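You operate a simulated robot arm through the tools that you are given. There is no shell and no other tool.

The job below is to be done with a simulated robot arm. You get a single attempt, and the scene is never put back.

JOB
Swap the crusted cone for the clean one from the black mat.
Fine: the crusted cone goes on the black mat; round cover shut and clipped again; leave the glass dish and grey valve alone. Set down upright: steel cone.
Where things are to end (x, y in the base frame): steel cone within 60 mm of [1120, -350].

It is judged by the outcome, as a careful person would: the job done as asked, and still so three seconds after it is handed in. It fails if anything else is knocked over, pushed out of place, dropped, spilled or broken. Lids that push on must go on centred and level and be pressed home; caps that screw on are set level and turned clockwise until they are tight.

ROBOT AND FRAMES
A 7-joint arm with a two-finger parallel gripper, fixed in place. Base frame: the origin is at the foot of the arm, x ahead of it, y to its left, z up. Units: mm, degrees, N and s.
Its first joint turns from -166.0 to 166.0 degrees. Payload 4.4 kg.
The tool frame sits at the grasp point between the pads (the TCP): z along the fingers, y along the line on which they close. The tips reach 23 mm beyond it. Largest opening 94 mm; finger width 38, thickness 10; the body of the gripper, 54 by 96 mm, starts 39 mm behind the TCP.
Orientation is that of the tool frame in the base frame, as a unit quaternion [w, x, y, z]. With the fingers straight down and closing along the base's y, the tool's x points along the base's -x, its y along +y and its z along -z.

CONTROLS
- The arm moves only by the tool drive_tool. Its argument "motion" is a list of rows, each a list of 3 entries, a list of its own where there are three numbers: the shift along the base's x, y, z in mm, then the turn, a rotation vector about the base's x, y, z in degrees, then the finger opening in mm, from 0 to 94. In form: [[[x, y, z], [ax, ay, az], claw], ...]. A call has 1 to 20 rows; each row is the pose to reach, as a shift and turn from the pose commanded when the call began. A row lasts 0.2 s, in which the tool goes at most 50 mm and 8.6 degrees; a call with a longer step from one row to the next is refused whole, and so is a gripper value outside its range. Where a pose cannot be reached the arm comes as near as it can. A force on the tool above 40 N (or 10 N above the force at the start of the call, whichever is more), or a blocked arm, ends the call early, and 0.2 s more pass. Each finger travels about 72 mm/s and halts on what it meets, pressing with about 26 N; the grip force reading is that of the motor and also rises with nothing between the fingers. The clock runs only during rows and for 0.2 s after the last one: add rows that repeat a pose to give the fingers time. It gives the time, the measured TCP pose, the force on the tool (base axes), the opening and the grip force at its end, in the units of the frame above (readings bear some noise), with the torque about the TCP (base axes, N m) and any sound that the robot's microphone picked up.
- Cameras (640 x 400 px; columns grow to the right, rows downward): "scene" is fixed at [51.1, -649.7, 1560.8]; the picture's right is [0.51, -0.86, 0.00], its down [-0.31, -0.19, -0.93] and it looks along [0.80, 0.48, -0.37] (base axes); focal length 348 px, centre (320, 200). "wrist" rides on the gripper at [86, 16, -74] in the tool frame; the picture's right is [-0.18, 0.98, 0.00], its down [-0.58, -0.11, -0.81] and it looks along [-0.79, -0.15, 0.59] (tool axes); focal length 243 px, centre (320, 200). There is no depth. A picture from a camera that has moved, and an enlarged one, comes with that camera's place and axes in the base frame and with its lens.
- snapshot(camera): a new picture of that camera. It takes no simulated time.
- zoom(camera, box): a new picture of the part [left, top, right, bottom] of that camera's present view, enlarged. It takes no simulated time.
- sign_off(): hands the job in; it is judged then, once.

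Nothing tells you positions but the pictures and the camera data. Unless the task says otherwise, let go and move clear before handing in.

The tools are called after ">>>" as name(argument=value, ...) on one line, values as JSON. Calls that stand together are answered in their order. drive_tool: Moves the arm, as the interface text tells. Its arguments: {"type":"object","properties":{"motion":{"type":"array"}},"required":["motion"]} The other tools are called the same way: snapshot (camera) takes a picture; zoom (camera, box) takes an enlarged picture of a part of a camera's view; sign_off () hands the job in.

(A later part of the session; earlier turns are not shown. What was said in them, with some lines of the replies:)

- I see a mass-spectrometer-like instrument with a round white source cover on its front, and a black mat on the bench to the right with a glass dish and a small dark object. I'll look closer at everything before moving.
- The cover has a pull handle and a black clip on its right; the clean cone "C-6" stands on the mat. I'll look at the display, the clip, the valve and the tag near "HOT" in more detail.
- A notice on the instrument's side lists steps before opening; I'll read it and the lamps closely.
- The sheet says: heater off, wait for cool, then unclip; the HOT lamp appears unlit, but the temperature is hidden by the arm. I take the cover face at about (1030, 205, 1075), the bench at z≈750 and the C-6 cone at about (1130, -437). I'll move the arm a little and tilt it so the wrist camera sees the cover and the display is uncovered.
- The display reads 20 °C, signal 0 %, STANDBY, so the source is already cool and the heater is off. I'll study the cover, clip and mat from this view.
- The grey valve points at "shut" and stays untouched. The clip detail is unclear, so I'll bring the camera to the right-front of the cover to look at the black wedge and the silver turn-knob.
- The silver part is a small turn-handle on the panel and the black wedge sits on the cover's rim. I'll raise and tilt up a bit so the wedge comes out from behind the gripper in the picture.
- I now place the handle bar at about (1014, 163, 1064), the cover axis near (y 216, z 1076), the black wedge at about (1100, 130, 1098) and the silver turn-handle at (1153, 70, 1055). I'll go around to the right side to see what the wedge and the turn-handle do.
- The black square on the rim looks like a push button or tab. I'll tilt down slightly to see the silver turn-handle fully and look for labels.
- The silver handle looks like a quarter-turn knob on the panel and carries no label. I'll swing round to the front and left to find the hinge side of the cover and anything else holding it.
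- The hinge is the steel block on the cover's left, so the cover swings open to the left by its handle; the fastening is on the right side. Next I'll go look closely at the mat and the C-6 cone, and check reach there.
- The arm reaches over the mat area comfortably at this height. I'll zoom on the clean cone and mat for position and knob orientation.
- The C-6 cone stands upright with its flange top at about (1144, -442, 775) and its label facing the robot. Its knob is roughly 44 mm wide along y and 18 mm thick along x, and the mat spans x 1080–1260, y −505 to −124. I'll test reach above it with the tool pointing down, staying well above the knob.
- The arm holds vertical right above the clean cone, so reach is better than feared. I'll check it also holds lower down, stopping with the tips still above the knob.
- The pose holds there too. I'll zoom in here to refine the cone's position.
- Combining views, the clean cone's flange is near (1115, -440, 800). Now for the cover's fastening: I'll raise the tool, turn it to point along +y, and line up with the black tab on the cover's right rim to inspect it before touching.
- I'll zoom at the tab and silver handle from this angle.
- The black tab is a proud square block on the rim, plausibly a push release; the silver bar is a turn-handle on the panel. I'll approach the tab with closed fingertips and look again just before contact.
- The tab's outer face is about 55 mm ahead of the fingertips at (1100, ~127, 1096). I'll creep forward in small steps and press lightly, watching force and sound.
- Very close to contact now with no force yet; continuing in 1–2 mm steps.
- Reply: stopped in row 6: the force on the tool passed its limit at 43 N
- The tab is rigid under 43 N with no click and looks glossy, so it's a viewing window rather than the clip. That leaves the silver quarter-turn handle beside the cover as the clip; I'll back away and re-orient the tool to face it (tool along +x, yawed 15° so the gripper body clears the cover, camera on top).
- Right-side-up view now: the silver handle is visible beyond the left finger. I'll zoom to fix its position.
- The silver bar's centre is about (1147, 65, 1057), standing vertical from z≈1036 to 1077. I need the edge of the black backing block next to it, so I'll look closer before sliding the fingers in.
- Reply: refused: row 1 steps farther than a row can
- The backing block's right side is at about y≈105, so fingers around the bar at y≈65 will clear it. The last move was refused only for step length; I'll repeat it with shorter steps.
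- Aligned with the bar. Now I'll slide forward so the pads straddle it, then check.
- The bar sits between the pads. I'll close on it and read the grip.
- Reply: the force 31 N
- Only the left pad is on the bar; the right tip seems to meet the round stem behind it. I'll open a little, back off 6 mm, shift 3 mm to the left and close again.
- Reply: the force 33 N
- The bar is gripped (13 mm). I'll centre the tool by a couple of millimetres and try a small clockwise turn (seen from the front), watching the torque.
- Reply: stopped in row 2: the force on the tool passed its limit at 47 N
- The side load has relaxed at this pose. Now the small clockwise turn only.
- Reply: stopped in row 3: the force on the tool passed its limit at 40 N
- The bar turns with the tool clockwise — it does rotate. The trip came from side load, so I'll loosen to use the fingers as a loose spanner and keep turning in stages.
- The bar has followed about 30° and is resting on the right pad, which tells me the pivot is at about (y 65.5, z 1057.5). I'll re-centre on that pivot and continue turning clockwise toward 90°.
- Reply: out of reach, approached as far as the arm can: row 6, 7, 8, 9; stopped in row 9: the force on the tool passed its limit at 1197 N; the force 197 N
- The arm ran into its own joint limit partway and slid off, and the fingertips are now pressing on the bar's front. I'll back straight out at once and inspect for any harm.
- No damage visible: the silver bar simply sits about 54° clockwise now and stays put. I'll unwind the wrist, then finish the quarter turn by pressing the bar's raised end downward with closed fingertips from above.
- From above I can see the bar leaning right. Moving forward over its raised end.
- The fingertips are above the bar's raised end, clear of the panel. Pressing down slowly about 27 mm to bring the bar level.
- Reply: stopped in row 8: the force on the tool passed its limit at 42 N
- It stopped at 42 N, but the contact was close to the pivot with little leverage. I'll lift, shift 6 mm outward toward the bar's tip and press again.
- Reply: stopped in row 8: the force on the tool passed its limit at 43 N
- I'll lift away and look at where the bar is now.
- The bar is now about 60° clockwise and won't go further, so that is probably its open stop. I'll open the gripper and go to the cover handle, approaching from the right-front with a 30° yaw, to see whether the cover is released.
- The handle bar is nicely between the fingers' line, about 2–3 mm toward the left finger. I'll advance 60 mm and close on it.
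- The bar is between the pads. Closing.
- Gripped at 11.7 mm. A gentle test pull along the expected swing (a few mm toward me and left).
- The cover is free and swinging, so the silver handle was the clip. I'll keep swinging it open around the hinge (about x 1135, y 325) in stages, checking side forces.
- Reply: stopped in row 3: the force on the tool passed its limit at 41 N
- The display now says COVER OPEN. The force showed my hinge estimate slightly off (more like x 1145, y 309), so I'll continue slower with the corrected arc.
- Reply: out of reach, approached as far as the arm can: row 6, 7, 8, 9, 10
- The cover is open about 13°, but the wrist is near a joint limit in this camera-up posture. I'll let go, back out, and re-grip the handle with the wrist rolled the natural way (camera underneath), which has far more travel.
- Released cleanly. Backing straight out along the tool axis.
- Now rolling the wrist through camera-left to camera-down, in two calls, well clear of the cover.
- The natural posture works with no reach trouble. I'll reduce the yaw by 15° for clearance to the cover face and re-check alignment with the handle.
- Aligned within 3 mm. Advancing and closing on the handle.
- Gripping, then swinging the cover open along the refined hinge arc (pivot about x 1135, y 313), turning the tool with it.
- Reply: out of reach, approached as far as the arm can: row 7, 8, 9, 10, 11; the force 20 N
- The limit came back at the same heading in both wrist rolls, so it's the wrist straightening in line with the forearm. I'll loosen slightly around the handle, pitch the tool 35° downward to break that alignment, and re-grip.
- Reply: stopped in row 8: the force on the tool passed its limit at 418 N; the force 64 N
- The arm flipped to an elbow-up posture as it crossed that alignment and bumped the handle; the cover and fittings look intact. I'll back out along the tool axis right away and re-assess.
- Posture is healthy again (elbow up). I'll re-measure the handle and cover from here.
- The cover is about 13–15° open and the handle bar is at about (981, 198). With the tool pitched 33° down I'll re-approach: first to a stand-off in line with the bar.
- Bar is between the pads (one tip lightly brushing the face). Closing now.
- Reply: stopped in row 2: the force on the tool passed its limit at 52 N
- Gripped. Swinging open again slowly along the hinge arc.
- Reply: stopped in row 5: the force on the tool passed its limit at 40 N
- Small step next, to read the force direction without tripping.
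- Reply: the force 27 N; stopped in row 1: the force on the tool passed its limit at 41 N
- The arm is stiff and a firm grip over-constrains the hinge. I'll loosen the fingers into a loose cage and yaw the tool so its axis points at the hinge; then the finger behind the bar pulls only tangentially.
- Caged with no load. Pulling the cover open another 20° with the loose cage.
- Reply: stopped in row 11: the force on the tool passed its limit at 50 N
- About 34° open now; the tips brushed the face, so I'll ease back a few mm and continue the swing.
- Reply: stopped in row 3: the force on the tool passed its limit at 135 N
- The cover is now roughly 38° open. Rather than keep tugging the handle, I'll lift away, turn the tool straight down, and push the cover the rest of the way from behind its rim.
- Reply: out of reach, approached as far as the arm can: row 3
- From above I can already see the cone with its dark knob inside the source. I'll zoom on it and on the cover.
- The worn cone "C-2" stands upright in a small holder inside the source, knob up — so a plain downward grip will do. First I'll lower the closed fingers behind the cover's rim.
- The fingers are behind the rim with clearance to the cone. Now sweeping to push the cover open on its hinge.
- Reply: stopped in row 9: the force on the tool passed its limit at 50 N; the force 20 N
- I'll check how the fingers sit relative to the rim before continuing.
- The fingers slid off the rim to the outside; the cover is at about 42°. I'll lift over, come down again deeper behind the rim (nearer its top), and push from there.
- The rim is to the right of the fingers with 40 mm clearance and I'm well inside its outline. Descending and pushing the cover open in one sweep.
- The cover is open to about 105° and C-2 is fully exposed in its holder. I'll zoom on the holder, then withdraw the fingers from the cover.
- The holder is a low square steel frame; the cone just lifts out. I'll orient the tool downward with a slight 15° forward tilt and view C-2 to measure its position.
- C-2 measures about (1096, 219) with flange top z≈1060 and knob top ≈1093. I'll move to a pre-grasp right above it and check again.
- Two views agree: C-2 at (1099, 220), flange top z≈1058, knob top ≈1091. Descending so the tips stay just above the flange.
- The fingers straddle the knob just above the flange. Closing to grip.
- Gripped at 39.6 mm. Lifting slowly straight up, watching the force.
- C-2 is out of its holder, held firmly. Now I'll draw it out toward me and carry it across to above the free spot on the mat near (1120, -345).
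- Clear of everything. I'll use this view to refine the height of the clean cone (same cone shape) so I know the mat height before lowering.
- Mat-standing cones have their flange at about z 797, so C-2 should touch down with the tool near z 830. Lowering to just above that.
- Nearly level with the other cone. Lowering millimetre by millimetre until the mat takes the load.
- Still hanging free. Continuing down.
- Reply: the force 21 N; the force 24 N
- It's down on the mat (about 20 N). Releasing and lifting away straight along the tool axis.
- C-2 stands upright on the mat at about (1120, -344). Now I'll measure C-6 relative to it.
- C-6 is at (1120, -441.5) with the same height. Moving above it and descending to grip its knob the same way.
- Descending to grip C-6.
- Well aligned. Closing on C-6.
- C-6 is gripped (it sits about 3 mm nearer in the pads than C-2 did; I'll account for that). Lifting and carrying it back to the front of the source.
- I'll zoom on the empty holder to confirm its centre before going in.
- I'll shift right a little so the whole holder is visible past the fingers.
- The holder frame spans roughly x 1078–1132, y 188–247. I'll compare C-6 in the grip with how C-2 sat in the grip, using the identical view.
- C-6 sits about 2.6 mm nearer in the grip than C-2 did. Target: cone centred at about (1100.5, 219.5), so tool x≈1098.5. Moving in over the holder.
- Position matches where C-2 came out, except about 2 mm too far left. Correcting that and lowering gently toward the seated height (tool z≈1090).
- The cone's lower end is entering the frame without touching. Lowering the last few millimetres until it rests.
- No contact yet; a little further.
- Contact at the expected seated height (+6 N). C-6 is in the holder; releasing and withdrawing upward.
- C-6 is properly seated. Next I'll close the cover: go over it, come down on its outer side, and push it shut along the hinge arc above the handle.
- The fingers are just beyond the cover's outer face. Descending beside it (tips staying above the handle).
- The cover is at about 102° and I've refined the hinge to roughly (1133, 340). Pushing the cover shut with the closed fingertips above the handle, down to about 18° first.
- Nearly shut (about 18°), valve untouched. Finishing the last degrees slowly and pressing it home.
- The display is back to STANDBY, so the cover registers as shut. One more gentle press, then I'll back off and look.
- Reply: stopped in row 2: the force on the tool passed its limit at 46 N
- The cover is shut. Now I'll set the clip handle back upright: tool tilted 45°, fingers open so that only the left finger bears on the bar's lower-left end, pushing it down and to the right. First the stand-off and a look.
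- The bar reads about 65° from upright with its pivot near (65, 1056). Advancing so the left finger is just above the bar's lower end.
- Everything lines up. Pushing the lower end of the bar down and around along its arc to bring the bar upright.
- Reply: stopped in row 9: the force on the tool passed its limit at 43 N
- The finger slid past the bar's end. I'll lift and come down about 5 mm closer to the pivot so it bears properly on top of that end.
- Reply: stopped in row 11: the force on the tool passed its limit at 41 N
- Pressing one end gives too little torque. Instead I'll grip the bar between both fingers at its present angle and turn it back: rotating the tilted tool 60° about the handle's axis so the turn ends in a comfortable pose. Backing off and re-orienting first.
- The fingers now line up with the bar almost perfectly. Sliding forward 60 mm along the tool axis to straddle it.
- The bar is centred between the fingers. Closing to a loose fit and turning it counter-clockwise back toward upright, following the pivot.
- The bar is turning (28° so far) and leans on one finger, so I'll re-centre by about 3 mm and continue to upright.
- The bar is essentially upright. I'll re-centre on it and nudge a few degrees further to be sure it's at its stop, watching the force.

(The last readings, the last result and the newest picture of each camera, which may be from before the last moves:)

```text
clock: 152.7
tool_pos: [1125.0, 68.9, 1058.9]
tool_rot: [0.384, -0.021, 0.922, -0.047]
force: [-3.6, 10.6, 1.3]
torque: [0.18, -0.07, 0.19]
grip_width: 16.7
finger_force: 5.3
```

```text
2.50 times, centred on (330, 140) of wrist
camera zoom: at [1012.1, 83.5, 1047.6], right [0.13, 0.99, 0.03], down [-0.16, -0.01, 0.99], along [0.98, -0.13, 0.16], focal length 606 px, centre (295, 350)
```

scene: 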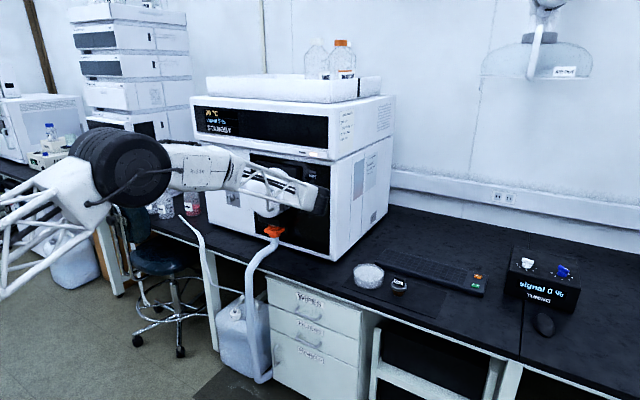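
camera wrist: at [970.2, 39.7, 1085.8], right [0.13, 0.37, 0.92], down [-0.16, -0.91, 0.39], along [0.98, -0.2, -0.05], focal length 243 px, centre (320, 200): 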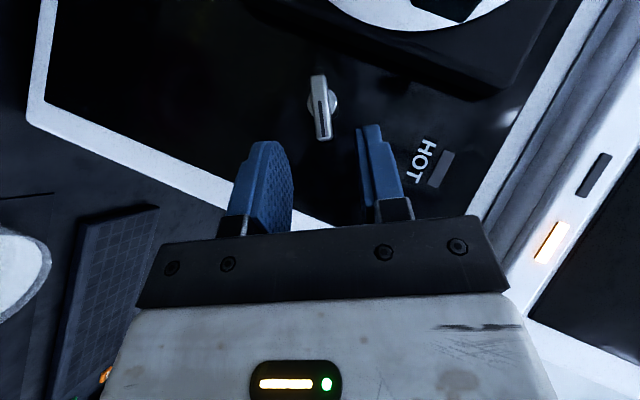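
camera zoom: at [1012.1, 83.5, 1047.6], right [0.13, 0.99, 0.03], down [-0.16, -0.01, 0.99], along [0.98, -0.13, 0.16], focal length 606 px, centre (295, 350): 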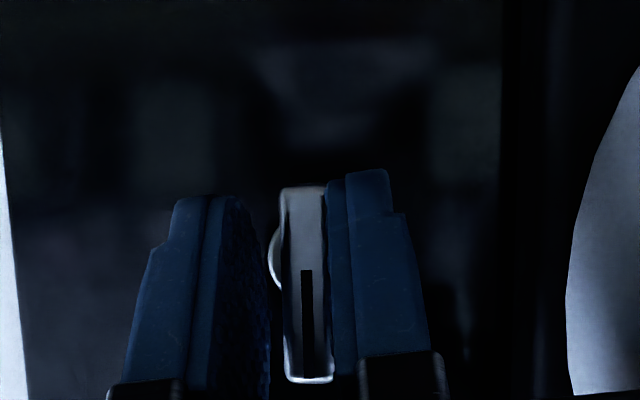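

The bar now reads exactly upright and no longer follows the tool, so it is at its clipped stop. Opening, shifting right for cover clearance, and backing out.

>>> drive_tool(motion=[[[0, 0, 0], [0, 0, 0], 25], [[0, 0, 0], [0, 0, 0], 40], [[0, -4, 0], [0, 0, 0], 42], [[-10, -5, 6], [0, 0, 0], 42], [[-30, -10, 15], [0, 0, 0], 42], [[-65, -20, 30], [0, 0, 0], 42], [[-105, -30, 45], [0, 0, 0], 42], [[-105, -30, 45], [0, 0, 0], 42]])

>>> snapshot(camera="wrist")

>>> zoom(camera="wrist", box=[260, 20, 420, 150])

>>> zoom(camera="scene", box=[220, 120, 350, 230])

```text
clock: 154.5
tool_pos: [1020.2, 40.1, 1105.4]
tool_rot: [0.385, -0.02, 0.922, -0.047]
force: [-0.6, 0.1, -1.0]
torque: [-0.01, -0.04, -0.02]
grip_width: 41.8
finger_force: 0.1
```

```text
taken
camera wrist: at [908.4, 53.6, 1093.5], right [0.13, 0.99, 0.03], down [-0.16, -0.01, 0.99], along [0.98, -0.13, 0.16], focal length 243 px, centre (320, 200)
```

wrist: 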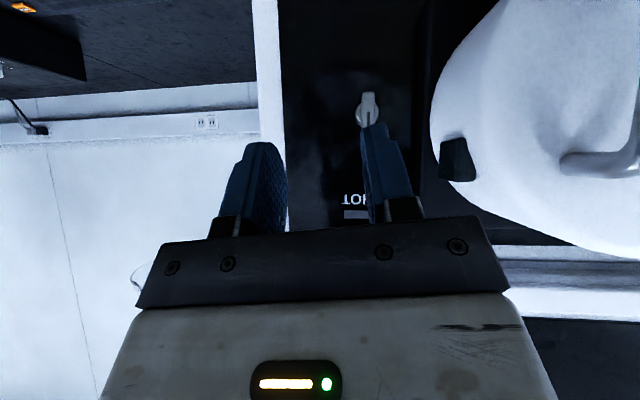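

```text
3.08 times, centred on (340, 85) of wrist
camera zoom: at [908.4, 53.6, 1093.5], right [0.13, 0.99, 0.03], down [-0.16, -0.01, 0.99], along [0.98, -0.13, 0.16], focal length 746 px, centre (258, 554)
```

zoom: 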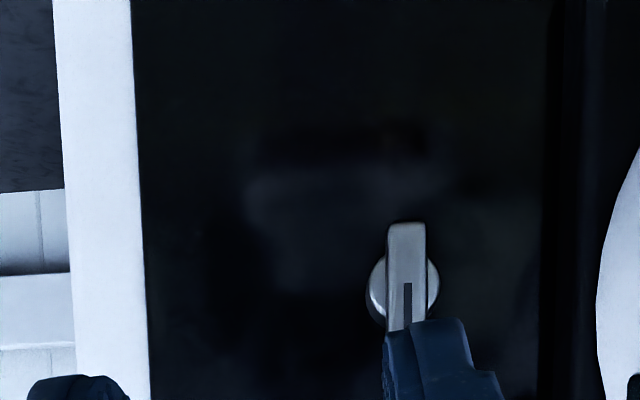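

```text
3.64 times, centred on (285, 175) of scene
camera zoom: at [51.1, -649.7, 1560.8], right [0.51, -0.86, 0.0], down [-0.31, -0.19, -0.93], along [0.8, 0.48, -0.37], focal length 1266 px, centre (447, 291)
```

zoom: 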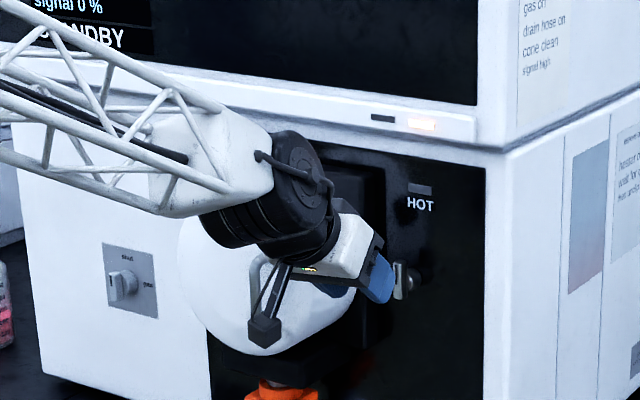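

The handle is upright again, as at the start. I'll park the arm out of the way and inspect everything.

>>> drive_tool(motion=[[[-38, 0, 8], [0.6, 4.5, -0.2], 42], [[-76, 5, 22], [1.4, 11.3, -0.6], 42], [[-115, 14, 40], [2.2, 18.1, -0.9], 42], [[-154, 26, 58], [3, 24.9, -1.3], 42], [[-193, 40, 76], [3.9, 31.6, -1.6], 42], [[-232, 54, 95], [4.7, 38.4, -2], 42], [[-271, 69, 113], [5.5, 45.2, -2.3], 42], [[-310, 85, 130], [5.5, 45.2, -2.3], 42], [[-347, 100, 148], [5.5, 45.2, -2.3], 42], [[-347, 100, 148], [5.5, 45.2, -2.3], 42]])

>>> snapshot(camera="scene")

>>> zoom(camera="scene", box=[245, 160, 325, 240])

>>> zoom(camera="scene", box=[330, 230, 490, 330])

>>> snapshot(camera="wrist")

```text
clock: 156.7
tool_pos: [673.8, 137.4, 1253.2]
tool_rot: [0.001, -0.001, 1.0, 0.001]
force: [0.1, -0.3, 0.3]
torque: [0.0, 0.01, -0.03]
grip_width: 41.8
finger_force: 0.0
```

```text
taken
```

scene: 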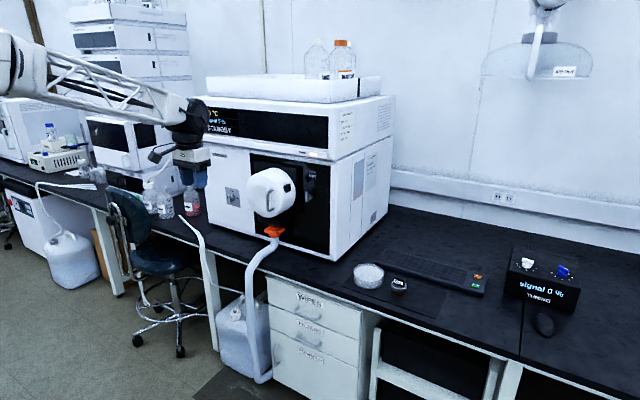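

```text
5.00 times, centred on (285, 200) of scene
camera zoom: at [51.1, -649.7, 1560.8], right [0.51, -0.86, 0.0], down [-0.31, -0.19, -0.93], along [0.8, 0.48, -0.37], focal length 1740 px, centre (495, 200)
```

zoom: 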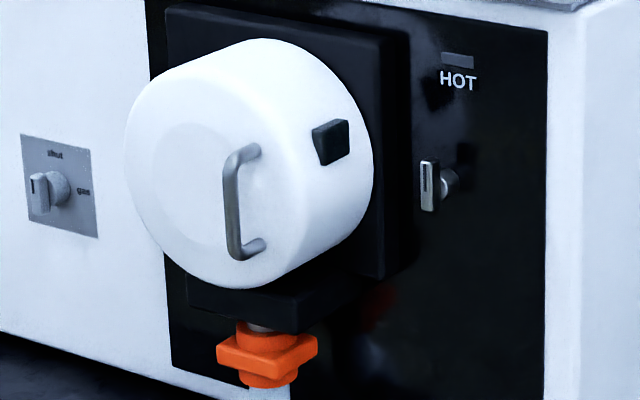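

```text
4.00 times, centred on (410, 280) of scene
camera zoom: at [51.1, -649.7, 1560.8], right [0.51, -0.86, 0.0], down [-0.31, -0.19, -0.93], along [0.8, 0.48, -0.37], focal length 1392 px, centre (-40, -120)
```

zoom: 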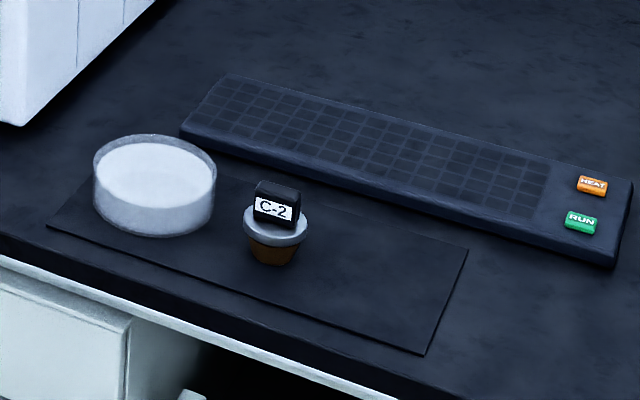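

```text
taken
camera wrist: at [586.9, 154.5, 1326.7], right [0.18, 0.98, 0.0], down [0.58, -0.11, 0.81], along [0.79, -0.15, -0.59], focal length 243 px, centre (320, 200)
```

wrist: 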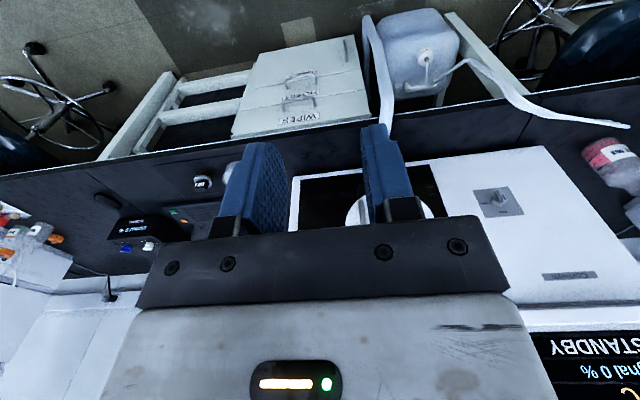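

Everything matches the intended end state:
- The cover is shut flush, with its clip handle upright exactly as at the start, and the display reads STANDBY.
- C-6 is in the holder, and C-2 stands upright on the mat near (1120, -345).
- The grey valve still points at "shut", and the glass dish hasn't moved.

The arm is clear, so I'm handing the job in.

>>> sign_off()

```text
The job is handed in.
```

The cones are swapped: the clean cone (C-6) is in the source holder, and the crusted cone (C-2) stands upright on the black mat. I've handed the job in.

- **Crusted cone:** it stands at about (1120, -345), well inside the 60 mm allowance around [1120, -350].
- **Cover:** it is pressed shut, and the display went from COVER OPEN back to STANDBY. The silver turn handle beside it, which I took to be the clip, is back upright as at the start. I did not pull on the cover to test that it holds.
- **Left alone:** I didn't touch the glass dish or the grey valve, and the valve still points at "shut".

**Hard contacts:** the arm jumped near its limits and hit parts of the instrument, with peaks of about 1,200 N while turning the clip and 420 N and 135 N at the cover handle. I also pressed the black block on the cover's rim at 43 N while looking for the clip. I saw no damage afterwards, and the cover and clip look the same in the pictures as before.
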